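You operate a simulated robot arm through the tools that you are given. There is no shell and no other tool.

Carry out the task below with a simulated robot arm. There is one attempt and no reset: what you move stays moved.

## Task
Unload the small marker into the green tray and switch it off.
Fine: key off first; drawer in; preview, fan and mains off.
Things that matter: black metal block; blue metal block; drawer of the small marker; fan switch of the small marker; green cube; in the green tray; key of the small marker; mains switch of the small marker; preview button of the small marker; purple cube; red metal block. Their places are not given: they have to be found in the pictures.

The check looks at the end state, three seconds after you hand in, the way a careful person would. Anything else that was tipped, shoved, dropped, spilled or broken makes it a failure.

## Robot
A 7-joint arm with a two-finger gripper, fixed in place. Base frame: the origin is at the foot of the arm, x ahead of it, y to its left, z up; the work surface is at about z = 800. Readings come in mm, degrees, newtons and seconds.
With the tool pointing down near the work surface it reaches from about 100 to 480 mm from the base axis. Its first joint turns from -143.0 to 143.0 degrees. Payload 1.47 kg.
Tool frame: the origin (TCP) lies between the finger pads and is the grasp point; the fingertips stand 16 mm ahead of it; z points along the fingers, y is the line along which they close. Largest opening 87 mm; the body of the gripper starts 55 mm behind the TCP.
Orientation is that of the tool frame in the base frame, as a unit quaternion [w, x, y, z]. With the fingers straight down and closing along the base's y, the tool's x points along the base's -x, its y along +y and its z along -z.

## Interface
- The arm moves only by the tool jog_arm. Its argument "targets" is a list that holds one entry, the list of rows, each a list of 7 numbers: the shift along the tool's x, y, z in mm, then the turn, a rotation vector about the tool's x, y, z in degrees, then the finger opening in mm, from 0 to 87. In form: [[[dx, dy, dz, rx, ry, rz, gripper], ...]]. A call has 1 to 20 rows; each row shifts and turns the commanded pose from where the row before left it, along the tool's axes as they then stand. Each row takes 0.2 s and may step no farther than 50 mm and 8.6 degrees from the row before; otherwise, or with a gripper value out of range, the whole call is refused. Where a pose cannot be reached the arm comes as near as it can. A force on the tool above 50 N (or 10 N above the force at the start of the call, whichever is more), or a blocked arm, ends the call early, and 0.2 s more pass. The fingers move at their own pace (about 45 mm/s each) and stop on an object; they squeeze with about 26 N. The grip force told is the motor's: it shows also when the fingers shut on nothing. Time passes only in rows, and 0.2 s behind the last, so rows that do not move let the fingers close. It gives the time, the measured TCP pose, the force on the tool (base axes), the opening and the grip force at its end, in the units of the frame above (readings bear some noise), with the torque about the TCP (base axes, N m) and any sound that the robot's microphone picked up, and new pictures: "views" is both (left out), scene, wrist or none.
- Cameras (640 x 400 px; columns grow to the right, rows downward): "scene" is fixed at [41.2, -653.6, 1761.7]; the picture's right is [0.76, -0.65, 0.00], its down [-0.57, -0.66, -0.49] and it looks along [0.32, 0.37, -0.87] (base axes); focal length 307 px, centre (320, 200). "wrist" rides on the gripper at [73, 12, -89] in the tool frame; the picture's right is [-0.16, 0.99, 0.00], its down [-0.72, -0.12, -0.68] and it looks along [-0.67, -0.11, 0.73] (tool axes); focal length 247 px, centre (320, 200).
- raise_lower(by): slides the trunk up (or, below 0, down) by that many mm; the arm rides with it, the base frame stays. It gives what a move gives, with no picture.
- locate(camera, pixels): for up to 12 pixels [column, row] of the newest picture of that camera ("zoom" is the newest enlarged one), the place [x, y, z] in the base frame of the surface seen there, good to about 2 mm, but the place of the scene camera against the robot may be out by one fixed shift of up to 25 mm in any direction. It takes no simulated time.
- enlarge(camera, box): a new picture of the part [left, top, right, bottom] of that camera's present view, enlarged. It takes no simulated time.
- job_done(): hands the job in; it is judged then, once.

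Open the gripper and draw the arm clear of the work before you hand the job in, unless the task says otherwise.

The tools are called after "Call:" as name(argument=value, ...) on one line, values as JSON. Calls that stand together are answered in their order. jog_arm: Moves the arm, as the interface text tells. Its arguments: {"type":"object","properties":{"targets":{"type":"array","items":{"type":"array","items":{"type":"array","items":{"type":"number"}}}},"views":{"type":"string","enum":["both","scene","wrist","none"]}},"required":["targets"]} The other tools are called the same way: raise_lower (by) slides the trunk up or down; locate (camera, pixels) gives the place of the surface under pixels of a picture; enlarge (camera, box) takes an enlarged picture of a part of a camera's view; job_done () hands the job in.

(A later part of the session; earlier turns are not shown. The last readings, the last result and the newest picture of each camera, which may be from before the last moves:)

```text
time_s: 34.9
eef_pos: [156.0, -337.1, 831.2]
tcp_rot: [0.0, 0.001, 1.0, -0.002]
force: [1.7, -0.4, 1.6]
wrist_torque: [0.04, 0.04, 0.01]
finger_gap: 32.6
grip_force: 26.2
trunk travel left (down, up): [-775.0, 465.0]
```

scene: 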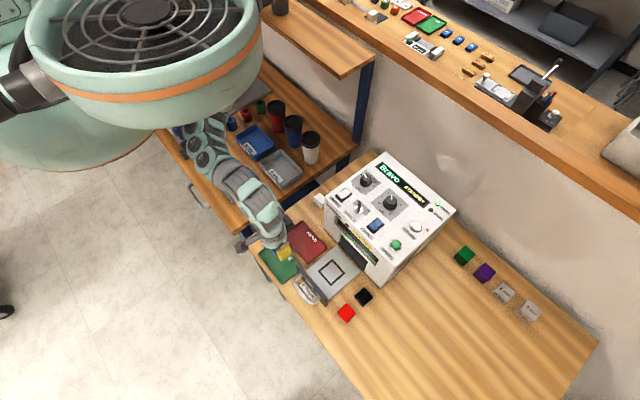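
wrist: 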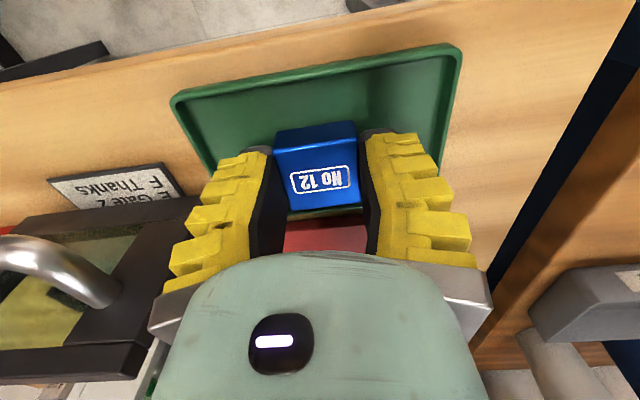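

Slight contact perhaps; I step down a little more to confirm.

Call:
jog_arm(targets=[[[0, 0, 1, 0, 0, 0, 25], [0, 0, 1, 0, 0, 0, 25], [0, 0, 0, 0, 0, 0, 25]]], views="wrist")

```text
time_s: 35.7
eef_pos: [156.2, -336.5, 828.4]
tcp_rot: [0.0, 0.001, 1.0, -0.002]
force: [1.3, 2.2, 11.9]
wrist_torque: [0.09, 0.19, -0.06]
finger_gap: 37.1
grip_force: 26.0
trunk travel left (down, up): [-775.0, 465.0]
```

wrist: 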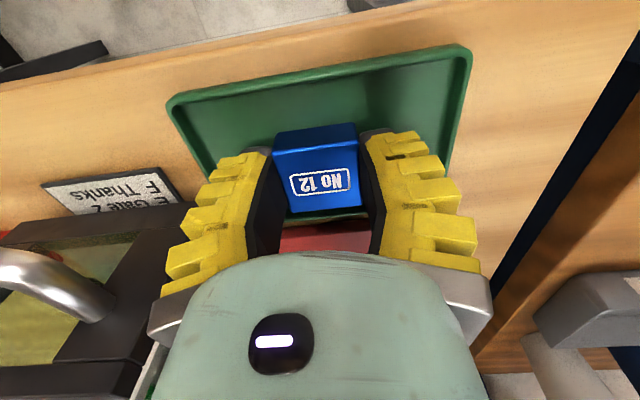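

Contact (12 N up): block is on the tray floor. I open the fingers and lift away.

Call:
jog_arm(targets=[[[0, 0, -0.5, 0, 0, 0, 45], [0, 0, 0, 0, 0, 0, 60], [0, 0, 0, 0, 0, 0, 60], [0, 0, -15, 0, 0, 0, 60], [0, 0, -40, 0, 0, 0, 60], [0, 0, -45, 0, 0, 0, 60], [0, 0, -45, 0, 0, 0, 60], [0, 0, -45, 0, 0, 0, 60], [0, 0, 0, 0, 0, 0, 60]]])

```text
time_s: 37.7
eef_pos: [154.9, -335.6, 1022.7]
tcp_rot: [0.0, 0.002, 1.0, -0.001]
force: [-0.1, 0.5, 0.2]
wrist_torque: [-0.01, 0.02, -0.02]
finger_gap: 64.5
grip_force: 3.5
trunk travel left (down, up): [-775.0, 465.0]
```

scene: 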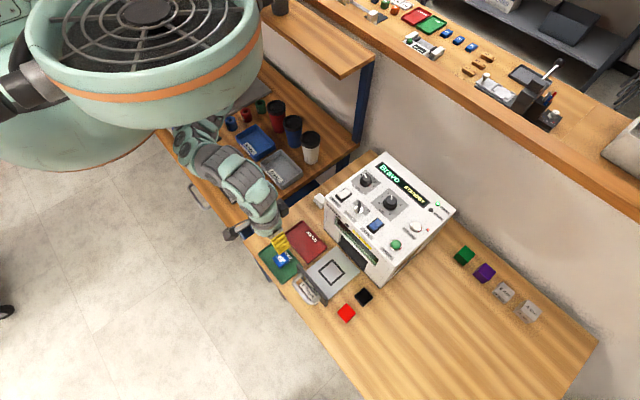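
wrist: 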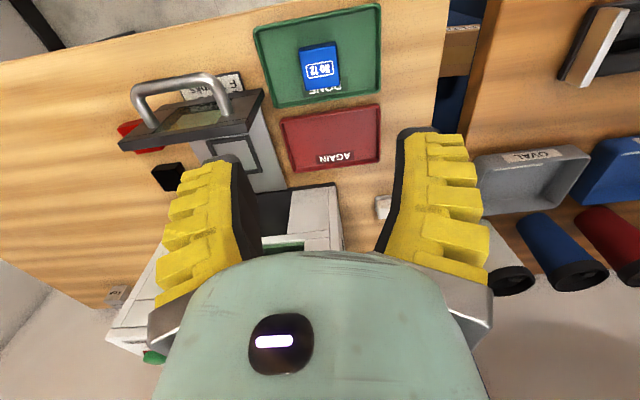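

Block rests in the green tray. Next the drawer; I enlarge its handle and front, and the labelled card near (215,95).

Call:
enlarge(camera="wrist", box=[110, 50, 290, 210])

Call:
locate(camera="wrist", pixels=[[150, 85], [180, 78], [210, 83], [215, 125], [150, 135], [250, 100], [125, 142], [195, 108], [230, 88], [225, 103], [240, 125], [152, 122]])

Call:
enlarge(camera="scene", box=[280, 240, 360, 310])

```text
2.50 times, centred on (200, 130) of wrist
```

zoom: 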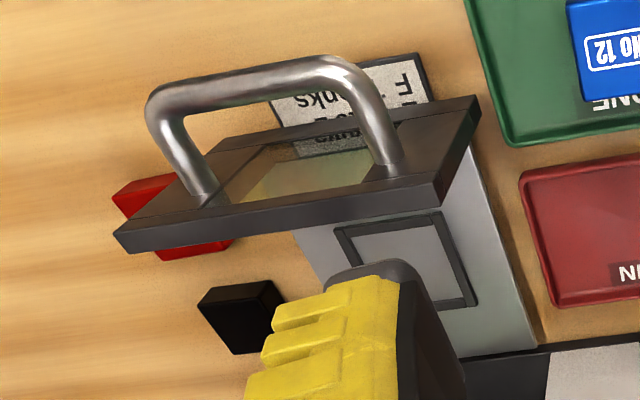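

```text
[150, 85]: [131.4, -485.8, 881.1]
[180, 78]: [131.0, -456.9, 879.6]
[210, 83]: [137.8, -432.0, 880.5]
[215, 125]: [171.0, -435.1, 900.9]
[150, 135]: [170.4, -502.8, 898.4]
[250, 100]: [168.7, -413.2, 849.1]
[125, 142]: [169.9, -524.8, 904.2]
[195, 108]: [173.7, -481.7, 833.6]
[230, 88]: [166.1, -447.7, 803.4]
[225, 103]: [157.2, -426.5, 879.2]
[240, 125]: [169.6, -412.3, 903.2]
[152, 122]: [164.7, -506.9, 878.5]
```

```text
5.71 times, centred on (320, 275) of scene
```

zoom: 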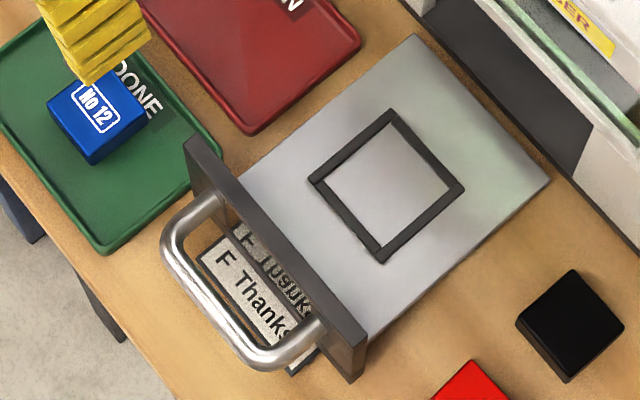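

Drawer panel spans y −527…−412 at x≈164–172 (top z≈903), handle bar at x≈131, z≈880. I close the fingers and move to in front of the handle at (98,-469), above it.

Call:
jog_arm(targets=[[[15, -33, 10, 0, 0, 0, 20], [14, -33, 12, 0, 0, 0, 0], [14, -33, 15, 0, 0, 0, 0], [14, -34, 20, 0, 0, 0, 0], [0, 0, 0, 0, 0, 0, 0]]])

```text
time_s: 38.9
eef_pos: [101.9, -450.4, 972.2]
tcp_rot: [0.0, 0.001, 1.0, -0.001]
force: [-0.3, -0.2, -0.4]
wrist_torque: [0.0, -0.01, 0.0]
finger_gap: 0.1
grip_force: 26.0
out of reach, approached as far as the arm can: row 4
trunk travel left (down, up): [-775.0, 465.0]
```

scene: 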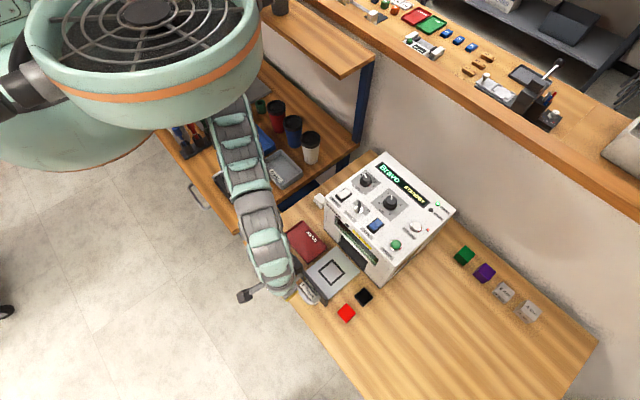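
wrist: 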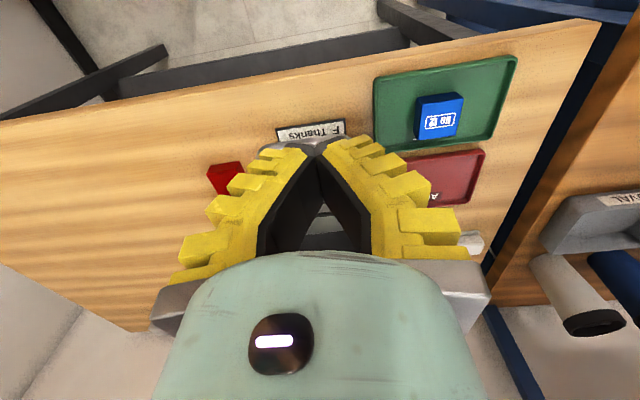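

Reach is limited this far to −y at this trunk height. I raise the tool ~65 mm and complete the move to y=−469; then the trunk can go down.

Call:
jog_arm(targets=[[[0, 0, -30, 0, 0, 0, 0], [0, 0, -35, 0, 0, 0, 0], [3, -10, 0, 0, 0, 0, 0], [3, -9, 0, 0, 0, 0, 0], [0, 0, 0, 0, 0, 0, 0]]])

```text
time_s: 40.1
eef_pos: [97.9, -470.6, 1036.1]
tcp_rot: [-0.001, 0.002, 1.0, -0.001]
force: [0.5, 1.2, -0.4]
wrist_torque: [-0.01, 0.02, 0.02]
finger_gap: 0.1
grip_force: 26.2
trunk travel left (down, up): [-775.0, 465.0]
```

scene: 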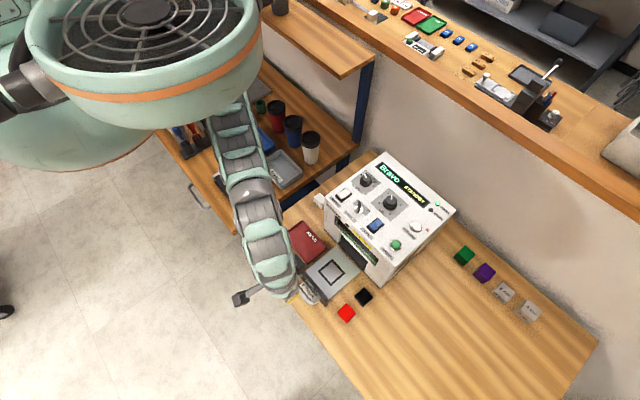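
wrist: 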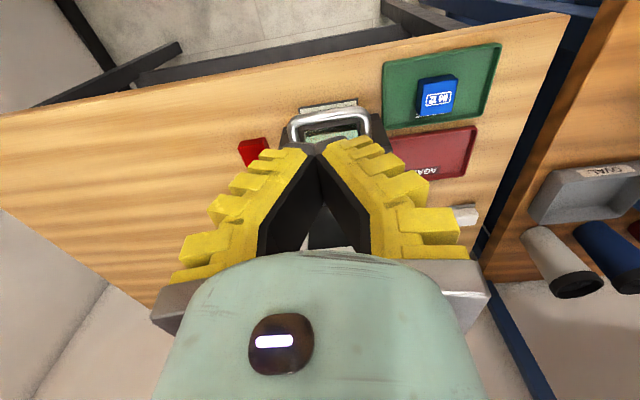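

Position is right in front of the handle. Before lowering, I check arm link heights and objects beneath.

Call:
locate(camera="scene", pixels=[[228, 110], [238, 150], [252, 195], [262, 235], [270, 275], [180, 130], [195, 130], [208, 150], [240, 298], [225, 160]])

Call:
raise_lower(by=-75)

Call:
jog_arm(targets=[[[3, 0, 0, 0, 0, 0, 0]]])

```text
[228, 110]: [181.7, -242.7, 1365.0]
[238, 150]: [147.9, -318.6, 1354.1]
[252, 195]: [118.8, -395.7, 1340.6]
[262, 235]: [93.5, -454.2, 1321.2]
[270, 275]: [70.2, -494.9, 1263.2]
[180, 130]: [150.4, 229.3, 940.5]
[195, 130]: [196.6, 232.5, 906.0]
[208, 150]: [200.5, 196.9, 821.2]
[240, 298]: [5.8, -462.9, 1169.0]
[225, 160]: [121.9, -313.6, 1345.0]
```

```text
time_s: 41.3
eef_pos: [97.0, -470.8, 961.1]
tcp_rot: [0.0, 0.001, 1.0, -0.001]
force: [0.2, 0.3, 0.7]
wrist_torque: [0.01, -0.02, -0.01]
finger_gap: 0.0
grip_force: 25.5
trunk travel left (down, up): [-700.0, 540.0]
```

```text
time_s: 41.7
eef_pos: [95.6, -469.6, 962.2]
tcp_rot: [0.001, -0.001, 1.0, -0.001]
force: [-0.6, 0.5, -0.1]
wrist_torque: [0.01, 0.0, -0.01]
finger_gap: 0.0
grip_force: 25.9
trunk travel left (down, up): [-700.0, 540.0]
```

scene: 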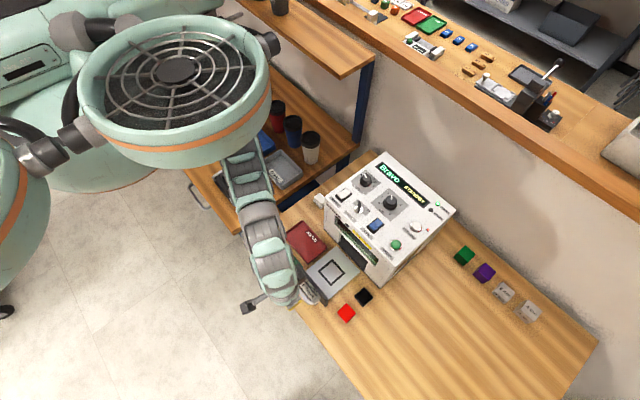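
wrist: 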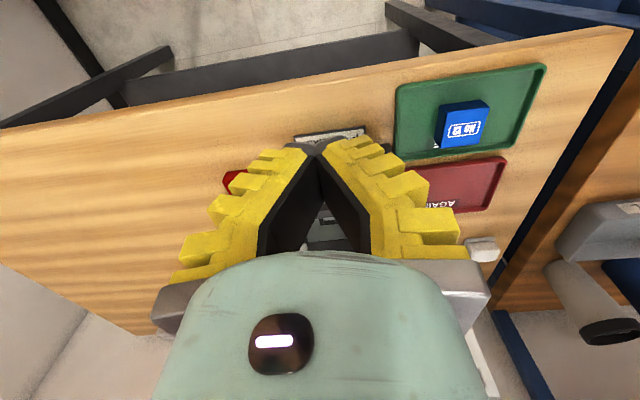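

Clear so far. I lower the trunk 80 mm more so the fingertips overlap the handle bar height.

Call:
raise_lower(by=-80)

Call:
jog_arm(targets=[[[0, 0, 0, 0, 0, 0, 0]]])

```text
time_s: 42.8
eef_pos: [94.8, -470.3, 882.0]
tcp_rot: [0.0, 0.0, 1.0, -0.001]
force: [0.4, 0.5, 0.3]
wrist_torque: [-0.03, -0.01, 0.04]
finger_gap: 0.0
grip_force: 25.7
trunk travel left (down, up): [-620.0, 620.0]
```

```text
time_s: 43.2
eef_pos: [93.1, -469.5, 881.8]
tcp_rot: [0.0, 0.001, 1.0, -0.001]
force: [-0.4, 0.3, 0.4]
wrist_torque: [0.02, 0.01, 0.02]
finger_gap: 0.1
grip_force: 26.0
trunk travel left (down, up): [-620.0, 620.0]
```

scene: 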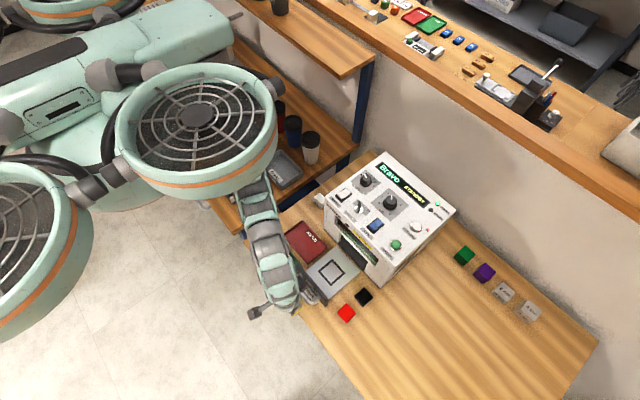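
wrist: 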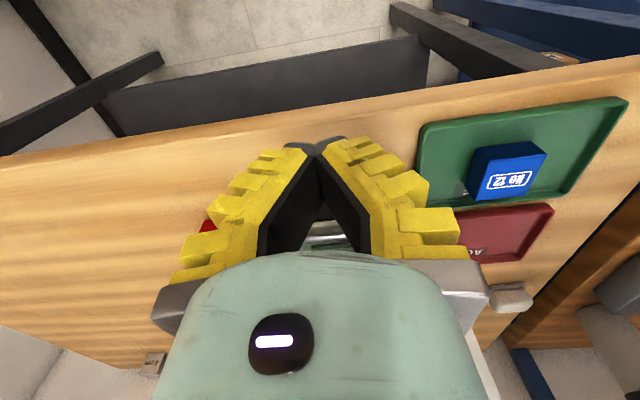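

Fingers stand just in front of the handle bar (seen at (330,240)). I push +x in modest steps.

Call:
jog_arm(targets=[[[-10, 0, 0, 0, 0, 0, 0], [-10, 0, 0, 0, 0, 0, 0], [-10, 0, 0, 0, 0, 0, 0], [-10, 0, 0, 0, 0, 0, 0], [-10, 0, 0, 0, 0, 0, 0], [0, 0, 0, 0, 0, 0, 0]]])

```text
time_s: 44.6
eef_pos: [144.9, -471.1, 881.1]
tcp_rot: [0.0, 0.001, 1.0, 0.0]
force: [-0.6, 0.2, 0.3]
wrist_torque: [0.01, 0.01, 0.02]
finger_gap: 0.0
grip_force: 26.1
trunk travel left (down, up): [-620.0, 620.0]
```

scene: 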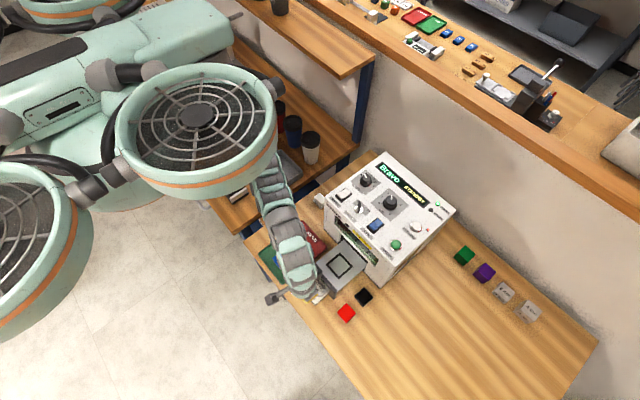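
wrist: 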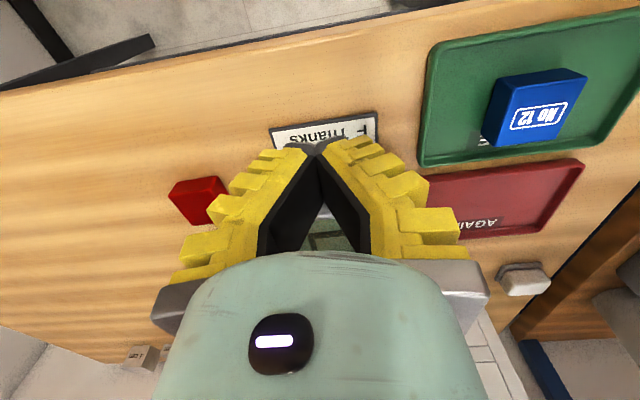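

The drawer is moving in (frame now at (341,265)) with negligible force. I continue pushing.

Call:
jog_arm(targets=[[[-12, 0, 0, 0, 0, 0, 0], [-12, 0, 0, 0, 0, 0, 0], [-12, 0, 0, 0, 0, 0, 0], [-12, 0, 0, 0, 0, 0, 0], [-12, 0, 0, 0, 0, 0, 0], [-12, 0, 0, 0, 0, 0, 0], [0, 0, 0, 0, 0, 0, 0]]])

```text
time_s: 46.2
eef_pos: [216.8, -470.8, 881.0]
tcp_rot: [-0.001, 0.001, 1.0, -0.001]
force: [0.2, 0.3, -0.3]
wrist_torque: [0.0, 0.0, -0.01]
finger_gap: 0.1
grip_force: 26.8
trunk travel left (down, up): [-620.0, 620.0]
```

scene: 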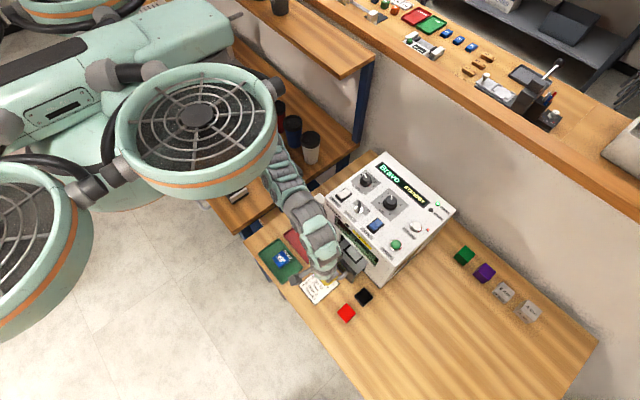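
wrist: 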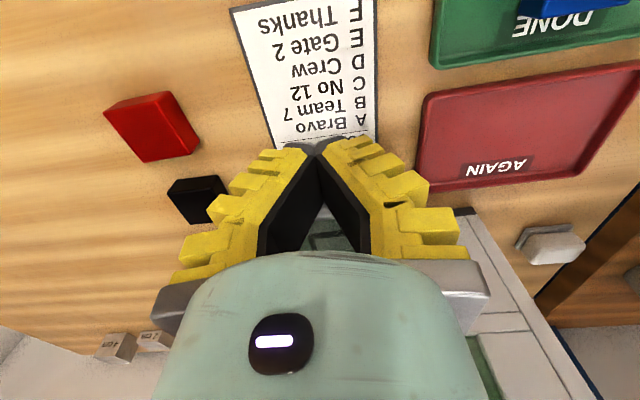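

The card lies undisturbed on the table. I keep pushing in smaller steps until the stop.

Call:
jog_arm(targets=[[[-8, 0, 0, 0, 0, 0, 0], [-8, 0, 0, 0, 0, 0, 0], [-6, 0, 0, 0, 0, 0, 0], [-5, 0, 0, 0, 0, 0, 0], [-4, 0, 0, 0, 0, 0, 0], [0, 0, 0, 0, 0, 0, 0]]])

```text
time_s: 47.6
eef_pos: [246.2, -470.4, 881.0]
tcp_rot: [0.0, 0.001, 1.0, -0.001]
force: [-1.3, 0.4, -0.3]
wrist_torque: [-0.01, 0.02, -0.01]
finger_gap: 0.0
grip_force: 26.1
trunk travel left (down, up): [-620.0, 620.0]
```

scene: 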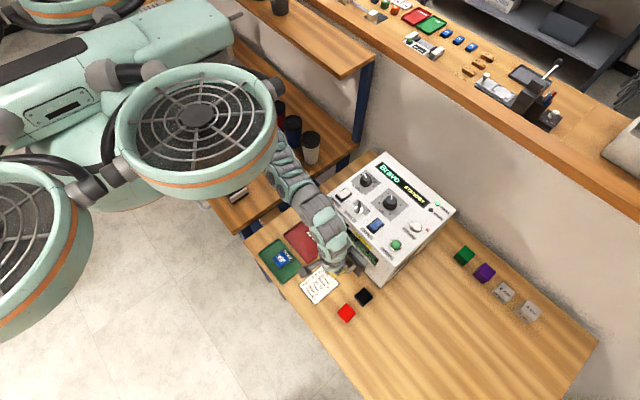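
wrist: 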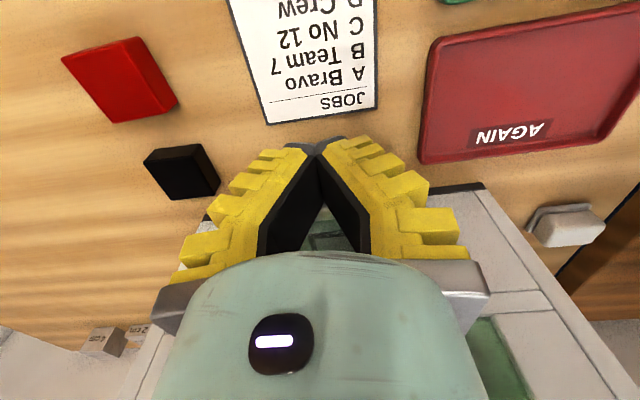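

No stop yet. Further small steps, watching force.

Call:
jog_arm(targets=[[[-4, 0, 0, 0, 0, 0, 0], [-4, 0, 0, 0, 0, 0, 0], [-3, 0, 0, 0, 0, 0, 0], [-3, 0, 0, 0, 0, 0, 0], [0, 0, 0, 0, 0, 0, 0]]])

```text
time_s: 48.8
eef_pos: [260.5, -469.8, 881.7]
tcp_rot: [0.0, 0.001, 1.0, -0.001]
force: [1.2, 0.1, 1.1]
wrist_torque: [0.0, -0.01, 0.01]
finger_gap: 0.1
grip_force: 25.8
trunk travel left (down, up): [-620.0, 620.0]
```

scene: 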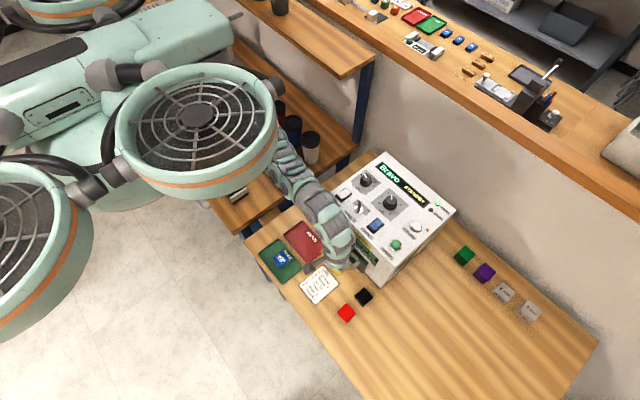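
wrist: 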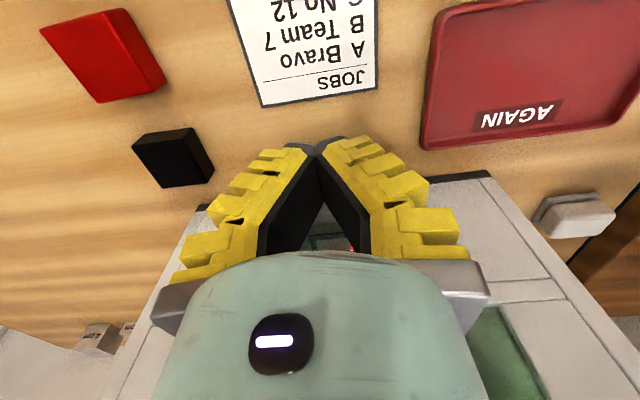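

I check where the machine's front is relative to the gripper and the drawer now.

Call:
locate(camera="wrist", pixels=[[480, 178], [480, 190], [520, 240], [530, 285], [600, 385], [500, 370], [322, 240], [325, 225], [205, 212], [170, 260]])

Call:
enlarge(camera="wrist", box=[260, 180, 380, 260])

Call:
enlarge(camera="scene", box=[310, 210, 400, 290])

```text
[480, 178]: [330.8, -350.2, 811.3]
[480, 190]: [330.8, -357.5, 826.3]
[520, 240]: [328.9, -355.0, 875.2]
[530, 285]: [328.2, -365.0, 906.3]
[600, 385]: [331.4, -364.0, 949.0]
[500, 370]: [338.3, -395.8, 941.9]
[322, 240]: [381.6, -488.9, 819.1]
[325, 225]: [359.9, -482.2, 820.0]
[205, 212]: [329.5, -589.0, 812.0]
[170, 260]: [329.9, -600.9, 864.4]
```

```text
5.00 times, centred on (320, 220) of wrist
```

zoom: 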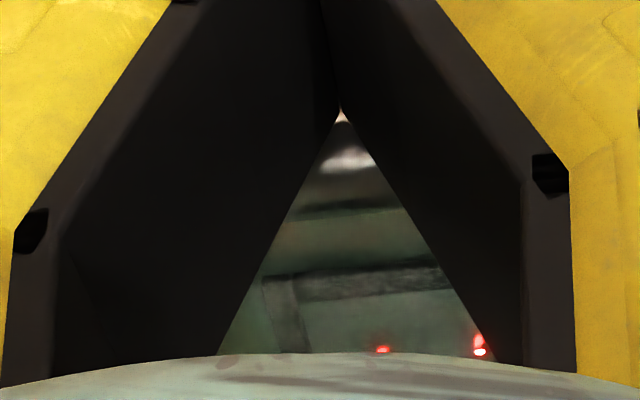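

```text
5.00 times, centred on (355, 250) of scene
```

zoom: 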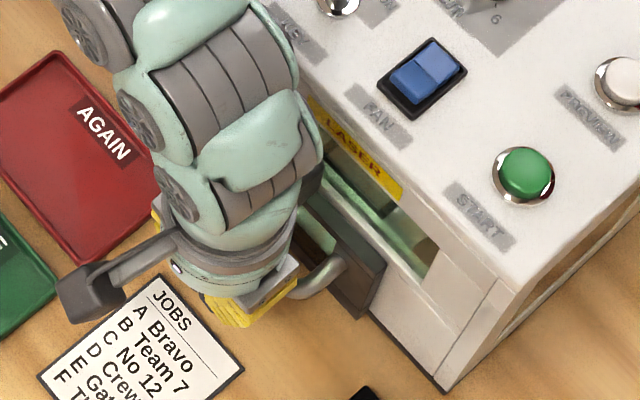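

The machine front is at x≈330 and the drawer panel is nearly against it. I push on with 2 mm steps.

Call:
jog_arm(targets=[[[-2, 0, 0, 0, 0, 0, 0], [-2, 0, 0, 0, 0, 0, 0], [-2, 0, 0, 0, 0, 0, 0], [0, 0, 0, 0, 0, 0, 0]]])

```text
time_s: 49.8
eef_pos: [263.5, -469.9, 881.4]
tcp_rot: [-0.003, 0.002, 1.0, 0.0]
force: [-9.9, 1.6, 3.9]
wrist_torque: [0.03, -0.01, 0.14]
finger_gap: 0.1
grip_force: 26.0
trunk travel left (down, up): [-620.0, 620.0]
```

scene: 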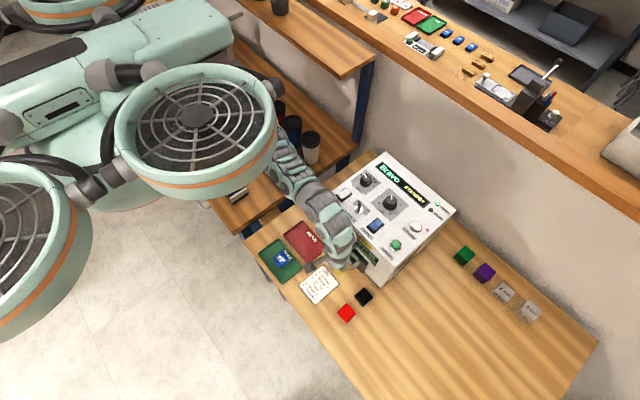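
wrist: 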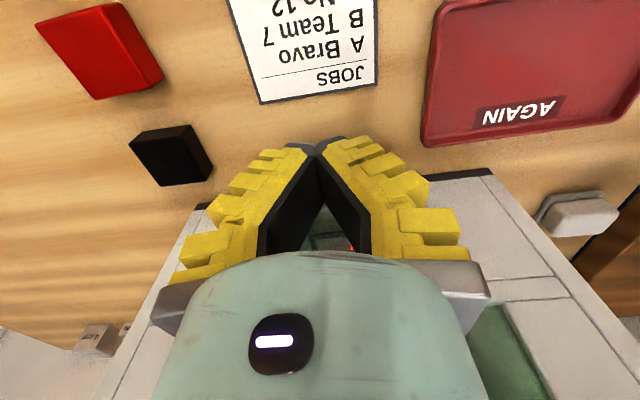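

Resistance of ~10 N appeared at x≈263: the drawer has reached its stop. I back off and lift to inspect.

Call:
jog_arm(targets=[[[10, 0, 0, 0, 0, 0, 0], [20, 0, 0, 0, 0, 0, 0], [20, 0, 0, 0, 0, 0, 0], [20, 0, -10, 0, 0, 0, 0], [0, 0, -40, 0, 0, 0, 0], [0, 0, 0, 0, 0, 0, 0]]])

```text
time_s: 51.2
eef_pos: [195.7, -470.3, 932.3]
tcp_rot: [0.0, 0.0, 1.0, 0.0]
force: [-0.5, 0.0, -0.4]
wrist_torque: [-0.01, -0.02, -0.02]
finger_gap: 0.0
grip_force: 25.7
trunk travel left (down, up): [-620.0, 620.0]
```

scene: 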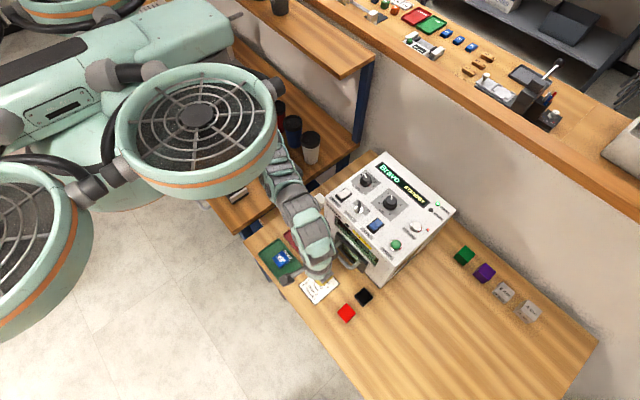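
wrist: 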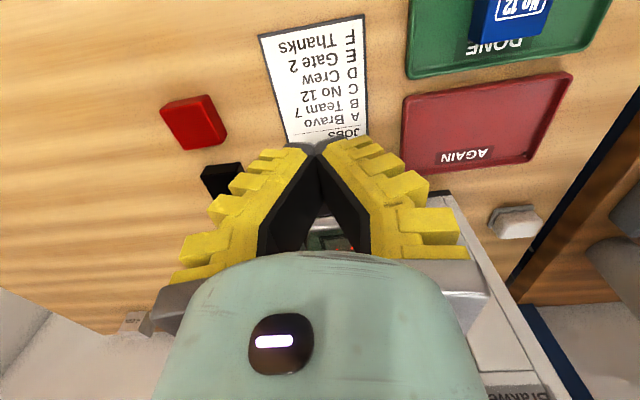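

Call:
enlarge(camera="scene", box=[320, 200, 410, 290])

Call:
enlarge(camera="scene", box=[330, 145, 460, 245])

```text
4.44 times, centred on (365, 245) of scene
```

zoom: 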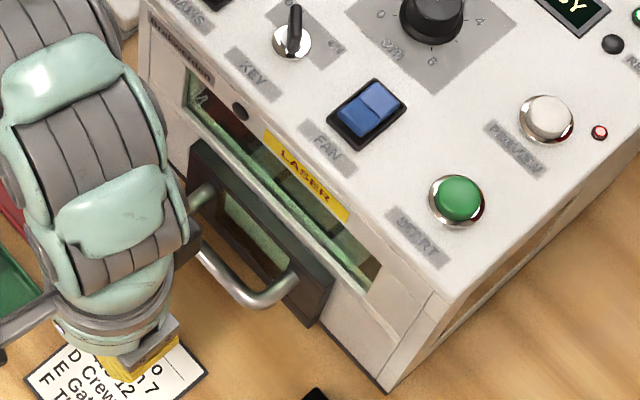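

```text
4.00 times, centred on (395, 195) of scene
```

zoom: 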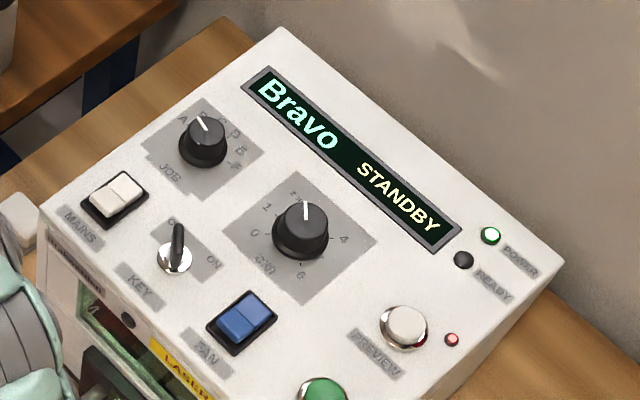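

I check the panel gap by locating points on the panel and machine front in the zoomed view.

Call:
enlarge(camera="scene", box=[345, 225, 400, 285])

Call:
locate(camera="zoom", pixels=[[250, 180], [290, 210], [340, 260], [335, 285], [320, 300], [380, 330], [310, 170], [340, 200], [400, 300], [250, 260]])

```text
6.67 times, centred on (372, 255) of scene
```

zoom: 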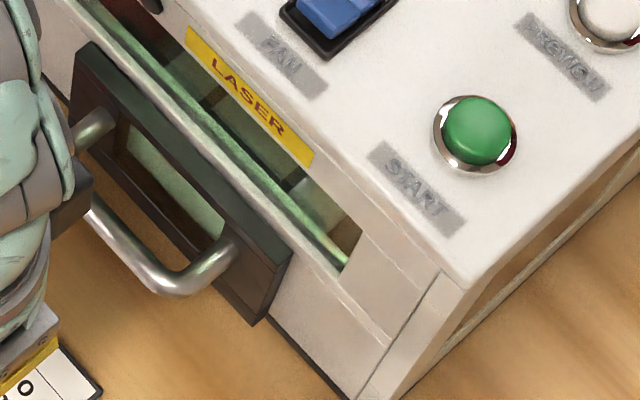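

```text
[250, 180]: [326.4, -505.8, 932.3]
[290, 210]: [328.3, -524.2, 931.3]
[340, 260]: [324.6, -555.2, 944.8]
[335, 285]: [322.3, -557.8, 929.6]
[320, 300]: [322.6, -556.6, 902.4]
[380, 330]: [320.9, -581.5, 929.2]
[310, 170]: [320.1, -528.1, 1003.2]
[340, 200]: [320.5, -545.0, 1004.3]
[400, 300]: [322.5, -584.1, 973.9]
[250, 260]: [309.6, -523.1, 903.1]
```

Call:
locate(camera="zoom", pixels=[[260, 285], [250, 300], [120, 95], [150, 120], [180, 150], [210, 185], [240, 220], [270, 250], [285, 262], [300, 300], [275, 240], [100, 75]])

```text
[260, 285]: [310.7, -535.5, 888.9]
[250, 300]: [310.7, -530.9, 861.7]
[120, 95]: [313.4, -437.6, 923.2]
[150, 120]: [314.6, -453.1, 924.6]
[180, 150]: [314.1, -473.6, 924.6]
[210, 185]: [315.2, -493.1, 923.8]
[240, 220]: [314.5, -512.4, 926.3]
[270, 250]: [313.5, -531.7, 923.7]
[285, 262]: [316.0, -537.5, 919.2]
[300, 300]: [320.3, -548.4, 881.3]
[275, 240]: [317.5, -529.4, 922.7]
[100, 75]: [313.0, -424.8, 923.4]
```

Panel sits flush within measurement error (panel front 310.7, machine front ≈321 in scene frame; travel ended at a stop). Now the switches: I raise the trunk 150 mm to get above the panel with a safe arm posture.

Call:
raise_lower(by=150)

Call:
jog_arm(targets=[[[0, 0, -30, 0, 0, 0, 0], [0, 0, 0, 0, 0, 0, 0]]])

```text
time_s: 53.0
eef_pos: [196.0, -469.4, 1081.1]
tcp_rot: [0.0, 0.001, 1.0, 0.0]
force: [0.1, -0.4, 0.0]
wrist_torque: [0.01, 0.0, -0.03]
finger_gap: 0.0
grip_force: 25.9
trunk travel left (down, up): [-770.0, 470.0]
```

```text
time_s: 53.6
eef_pos: [197.1, -470.0, 1109.9]
tcp_rot: [0.0, 0.001, 1.0, 0.0]
force: [0.2, 0.0, 0.9]
wrist_torque: [0.01, 0.0, 0.03]
finger_gap: 0.2
grip_force: 26.0
trunk travel left (down, up): [-770.0, 470.0]
```

scene: 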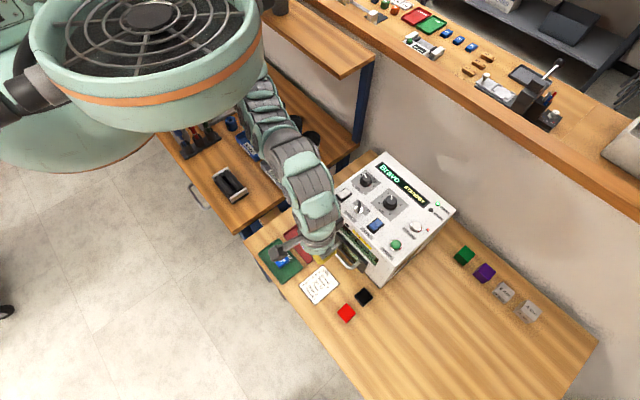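
wrist: 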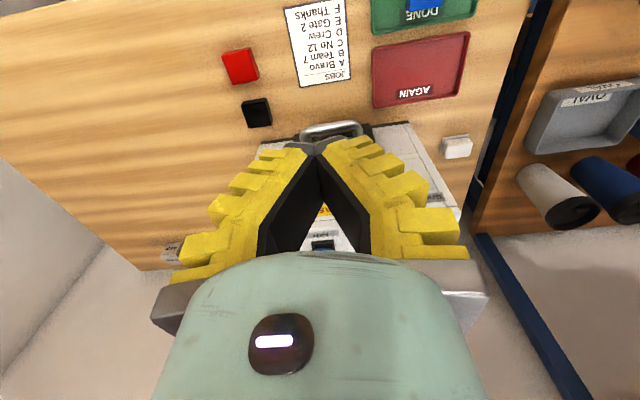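

I move over the panel to above the preview button (445,-558), tips staying ~65 mm above the panel.

Call:
jog_arm(targets=[[[-41, -14.7, -1, 0, 0, 0, 0], [-41, -14.7, -1, 0, 0, 0, 0], [-41, -14.7, -1, 0, 0, 0, 0], [-41, -14.7, -1, 0, 0, 0, 0], [-41, -14.7, -1, 0, 0, 0, 0], [-42, -14.7, 0, 0, 0, 0, 0], [0, 0, 0, 0, 0, 0, 0]]])

```text
time_s: 55.2
eef_pos: [382.5, -486.5, 1121.7]
tcp_rot: [0.0, 0.001, 1.0, -0.001]
force: [0.2, 0.1, -0.1]
wrist_torque: [-0.03, 0.01, 0.0]
finger_gap: 0.0
grip_force: 25.7
out of reach, approached as far as the arm can: row 3, 4, 5, 6
trunk travel left (down, up): [-770.0, 470.0]
```

scene: 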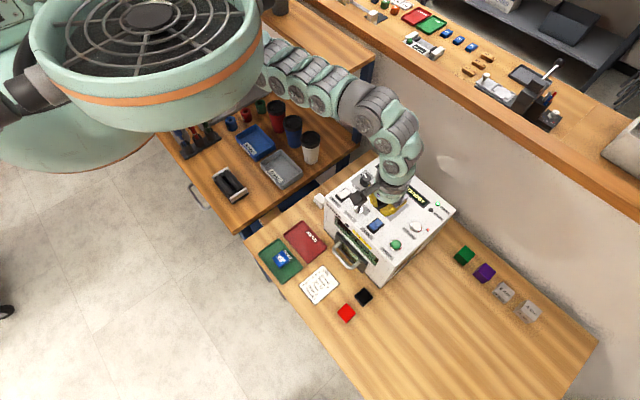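
wrist: 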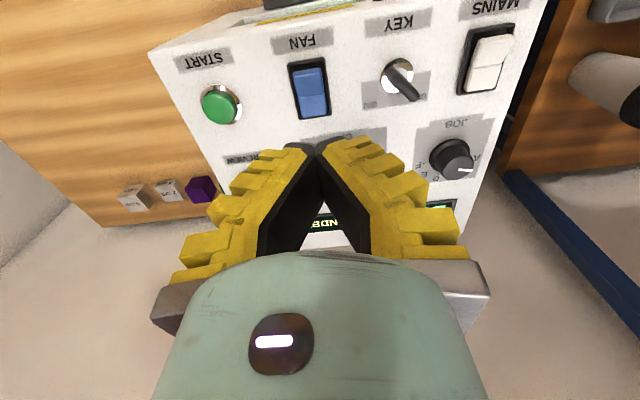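

Straight-down reach ends at (382,-487). Aligning the tool yaw with the radial direction should extend reach, so I rotate +51° about tool z, then move outward along tool −x.

Call:
jog_arm(targets=[[[0, 0, 0, 0, 0, 8.5, 0], [0, 0, 0, 0, 0, 8.5, 0], [0, 0, 0, 0, 0, 8.5, 0], [0, 0, 0, 0, 0, 8.5, 0], [0, 0, 0, 0, 0, 8.5, 0], [0, 0, 0, 0, 0, 8.5, 0], [-20, 0, 0, 0, 0, 0, 0], [-20, 0, 0, 0, 0, 0, 0], [-20, 0, 0, 0, 0, 0, 0], [-20, 0, 0, 0, 0, 0, 0], [0, 0, 0, 0, 0, 0, 0]]])

```text
time_s: 57.6
eef_pos: [393.4, -484.8, 1122.5]
tcp_rot: [0.0, 0.432, 0.902, -0.001]
force: [-0.8, -0.2, -0.6]
wrist_torque: [0.0, 0.0, 0.01]
finger_gap: 0.0
grip_force: 26.3
out of reach, approached as far as the arm can: row 7, 8, 9, 10
trunk travel left (down, up): [-770.0, 470.0]
```

scene: 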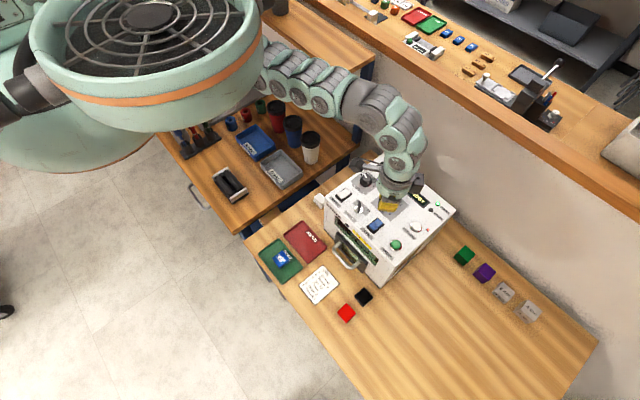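
wrist: 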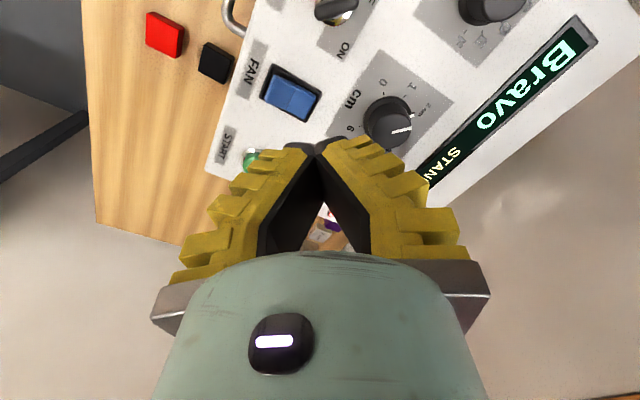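

Call:
locate(camera="scene", pixels=[[270, 65], [295, 80], [320, 92], [350, 95], [375, 100], [398, 115], [405, 140], [400, 165], [397, 190], [385, 206]])

```text
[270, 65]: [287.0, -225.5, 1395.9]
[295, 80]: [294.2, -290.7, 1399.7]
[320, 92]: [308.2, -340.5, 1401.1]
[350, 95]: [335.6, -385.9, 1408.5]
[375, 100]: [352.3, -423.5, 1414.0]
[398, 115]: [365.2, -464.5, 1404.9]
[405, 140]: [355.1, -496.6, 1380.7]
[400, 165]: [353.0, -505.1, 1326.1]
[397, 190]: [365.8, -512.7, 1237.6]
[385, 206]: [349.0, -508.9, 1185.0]
```

The arm is already level, so I must tilt the fingers outward ~30° to reach the preview button. I tilt here (well above the panel), then move outward 60 mm horizontally.

Call:
jog_arm(targets=[[[0, 0, 0, 0, -7.5, 0, 0], [0, 0, 0, 0, -7.5, 0, 0], [0, 0, 0, 0, -7.5, 0, 0], [0, 0, 0, 0, -7.5, 0, 0], [-17.3, 0, 10, 0, 0, 0, 0], [-17.3, 0, 10, 0, 0, 0, 0], [-17.3, 0, 10, 0, 0, 0, 0], [0, 0, 0, 0, 0, 0, 0]]])

```text
time_s: 59.4
eef_pos: [434.9, -549.1, 1114.5]
tcp_rot: [0.204, 0.422, 0.878, -0.099]
force: [-0.2, -1.1, 0.8]
wrist_torque: [-0.01, 0.01, -0.02]
finger_gap: 0.0
grip_force: 25.7
out of reach, approached as far as the arm can: row 3, 4
trunk travel left (down, up): [-770.0, 470.0]
```

scene: 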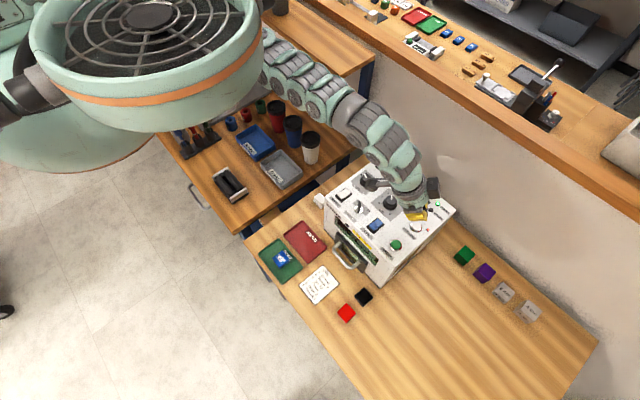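
wrist: 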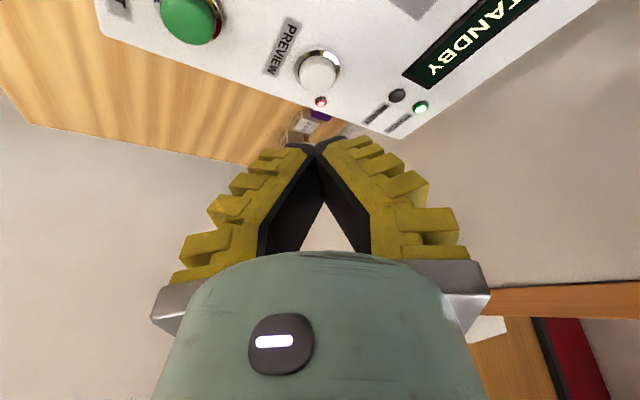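

Now at (435,-549,1114) tilted ~26°. The preview button is at wrist (318,70), LED at (320,101) red. I locate them.

Call:
enlarge(camera="wrist", box=[270, 35, 370, 115])

Call:
locate(camera="wrist", pixels=[[318, 75], [310, 75], [328, 75], [318, 85], [320, 60], [300, 70], [338, 70], [320, 101], [360, 90]])

Call:
locate(camera="scene", pixels=[[432, 188], [415, 212], [405, 195]])

```text
5.00 times, centred on (320, 75) of wrist
```

zoom: 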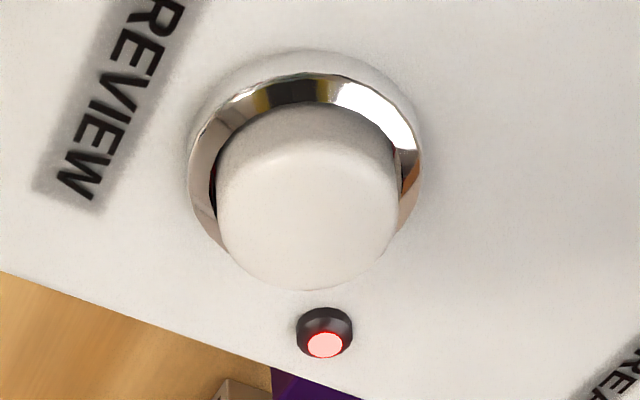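

```text
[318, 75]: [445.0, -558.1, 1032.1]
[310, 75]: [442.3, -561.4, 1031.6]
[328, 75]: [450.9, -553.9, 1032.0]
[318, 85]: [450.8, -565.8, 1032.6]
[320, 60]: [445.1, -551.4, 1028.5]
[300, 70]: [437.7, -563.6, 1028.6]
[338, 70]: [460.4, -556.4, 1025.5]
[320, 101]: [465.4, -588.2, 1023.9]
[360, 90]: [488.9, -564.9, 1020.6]
```

```text
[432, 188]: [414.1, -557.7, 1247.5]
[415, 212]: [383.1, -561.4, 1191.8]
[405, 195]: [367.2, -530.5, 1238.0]
```

Button top ≈ (446,-559.5,1032). I tilt 8° more for reach and move outward ~20 mm, staying high.

Call:
jog_arm(targets=[[[0, 0, 0, 0, -8, 0, 0], [-8.3, 1.1, 5.6, 0, 0, 0, 0], [-8.4, 1.1, 5.6, 0, 0, 0, 0], [0, 0, 0, 0, 0, 0, 0]]])

```text
time_s: 60.4
eef_pos: [449.5, -563.1, 1116.1]
tcp_rot: [0.265, 0.412, 0.862, -0.129]
force: [-0.3, -0.6, 0.0]
wrist_torque: [0.01, -0.02, -0.01]
finger_gap: 0.0
grip_force: 26.4
trunk travel left (down, up): [-770.0, 470.0]
```

scene: 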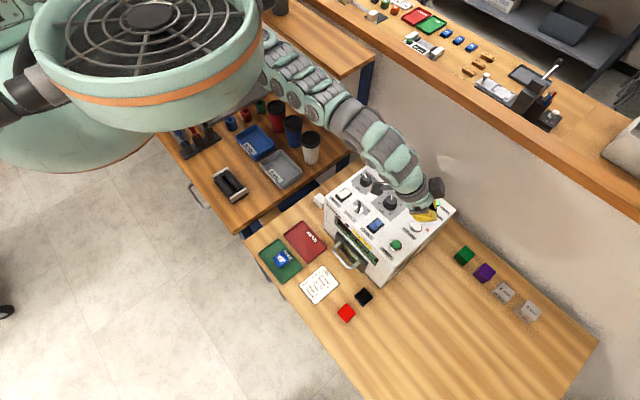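
wrist: 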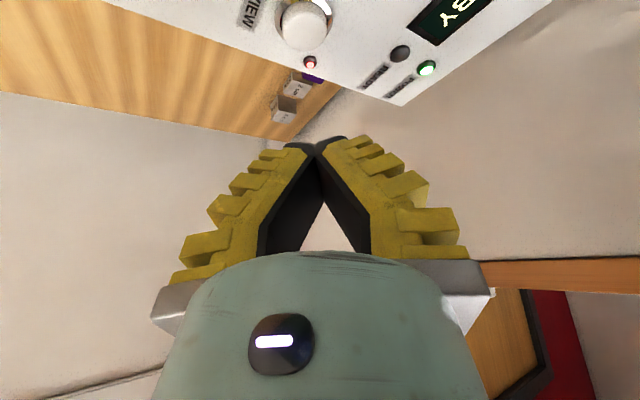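

Contact edge computed at (446,-559,1093), right above the button. I lower the trunk 50 mm keeping the posture, then view.

Call:
raise_lower(by=-50)

Call:
jog_arm(targets=[[[0, 0, 0, 0, 0, 0, 0]]])

```text
time_s: 61.3
eef_pos: [450.2, -563.8, 1065.2]
tcp_rot: [0.267, 0.412, 0.862, -0.128]
force: [0.0, 1.0, -0.7]
wrist_torque: [0.0, -0.01, -0.01]
finger_gap: 0.0
grip_force: 26.2
trunk travel left (down, up): [-720.0, 520.0]
```

```text
time_s: 61.7
eef_pos: [450.7, -563.7, 1065.8]
tcp_rot: [0.266, 0.412, 0.862, -0.128]
force: [0.6, 0.1, 0.3]
wrist_torque: [0.02, -0.02, 0.01]
finger_gap: 0.0
grip_force: 25.8
trunk travel left (down, up): [-720.0, 520.0]
```

scene: 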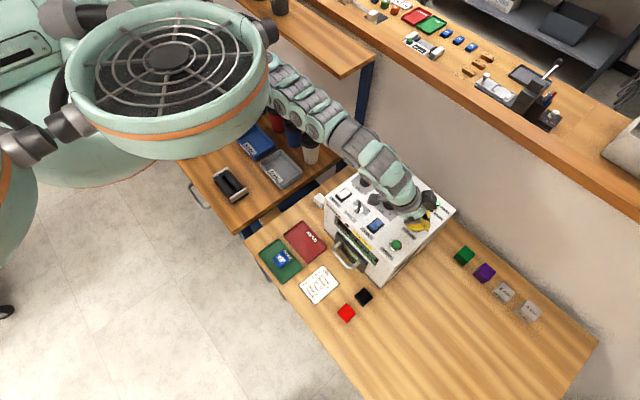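
wrist: 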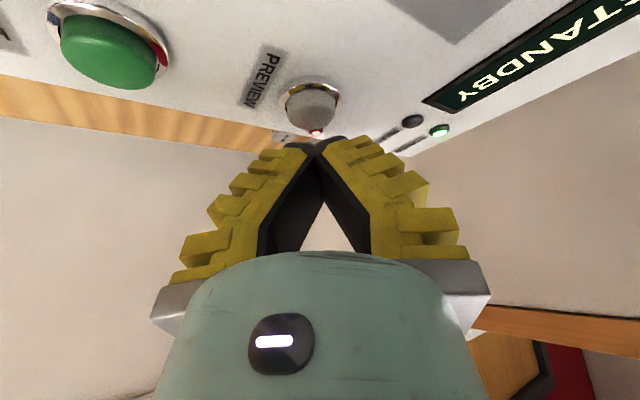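

The edge is ~11 mm above the button. I descend 9 mm vertically, then in small steps.

Call:
jog_arm(targets=[[[2.8, 0, 4.1, 0, 0, 0, 0], [2.3, 0, 3.3, 0, 0, 0, 0], [1.1, 0, 1.65, 0, 0, 0, 0], [0, 0, 0, 0, 0, 0, 0]]], views="wrist")

```text
time_s: 62.7
eef_pos: [448.5, -563.3, 1055.1]
tcp_rot: [0.265, 0.412, 0.862, -0.127]
force: [-0.6, 0.3, -0.3]
wrist_torque: [0.01, -0.03, 0.0]
finger_gap: 0.0
grip_force: 25.9
trunk travel left (down, up): [-720.0, 520.0]
```

wrist: 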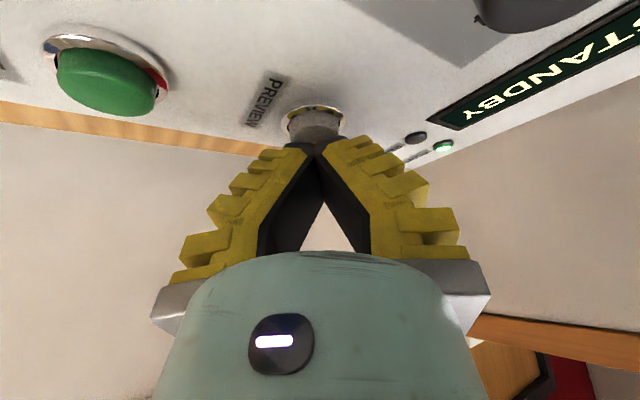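

Almost touching. I press 1 mm at a time and look for a force rise or a click.

Call:
jog_arm(targets=[[[0.56, 0, 0.83, 0, 0, 0, 0], [0.56, 0, 0.83, 0, 0, 0, 0], [0.56, 0, 0.83, 0, 0, 0, 0], [0, 0, 0, 0, 0, 0, 0]]], views="wrist")

```text
time_s: 63.7
eef_pos: [449.5, -564.5, 1051.6]
tcp_rot: [0.266, 0.412, 0.862, -0.127]
force: [0.0, 0.7, 0.3]
wrist_torque: [-0.02, 0.01, -0.03]
finger_gap: 0.2
grip_force: 26.1
trunk travel left (down, up): [-720.0, 520.0]
```

wrist: 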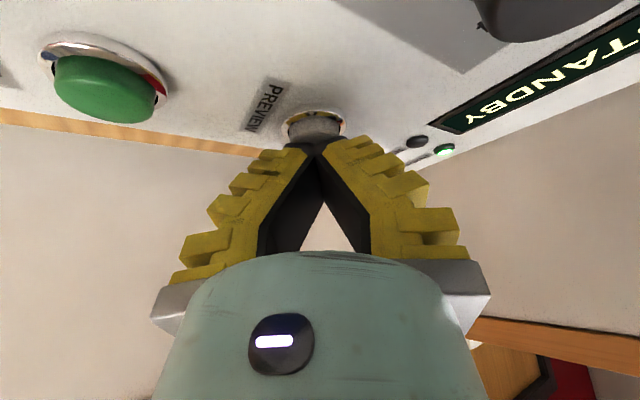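

No contact yet (fingertips are rounded). Continue in 1 mm steps.

Call:
jog_arm(targets=[[[0.56, 0, 0.83, 0, 0, 0, 0], [0.56, 0, 0.83, 0, 0, 0, 0], [0, 0, 0, 0, 0, 0, 0]]], views="wrist")

Call:
enlarge(camera="wrist", box=[270, 90, 370, 170])

```text
time_s: 64.5
eef_pos: [450.1, -564.4, 1049.4]
tcp_rot: [0.266, 0.412, 0.862, -0.128]
force: [0.3, 0.3, 0.2]
wrist_torque: [-0.02, -0.02, -0.02]
finger_gap: 6.1
grip_force: 28.3
trunk travel left (down, up): [-720.0, 520.0]
```

wrist: 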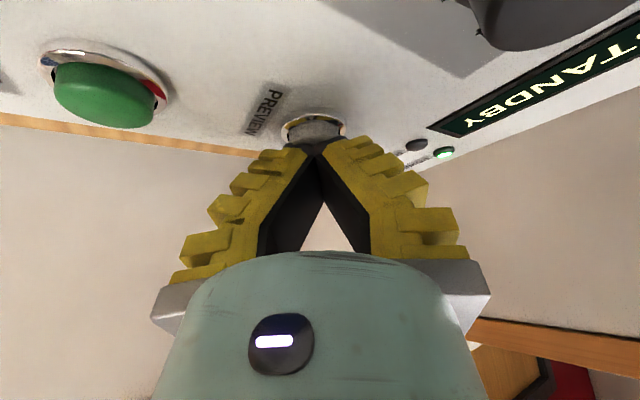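

```text
5.00 times, centred on (320, 130) of wrist
```

zoom: 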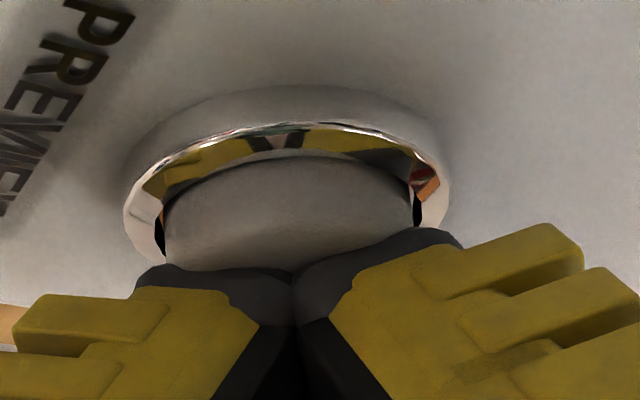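

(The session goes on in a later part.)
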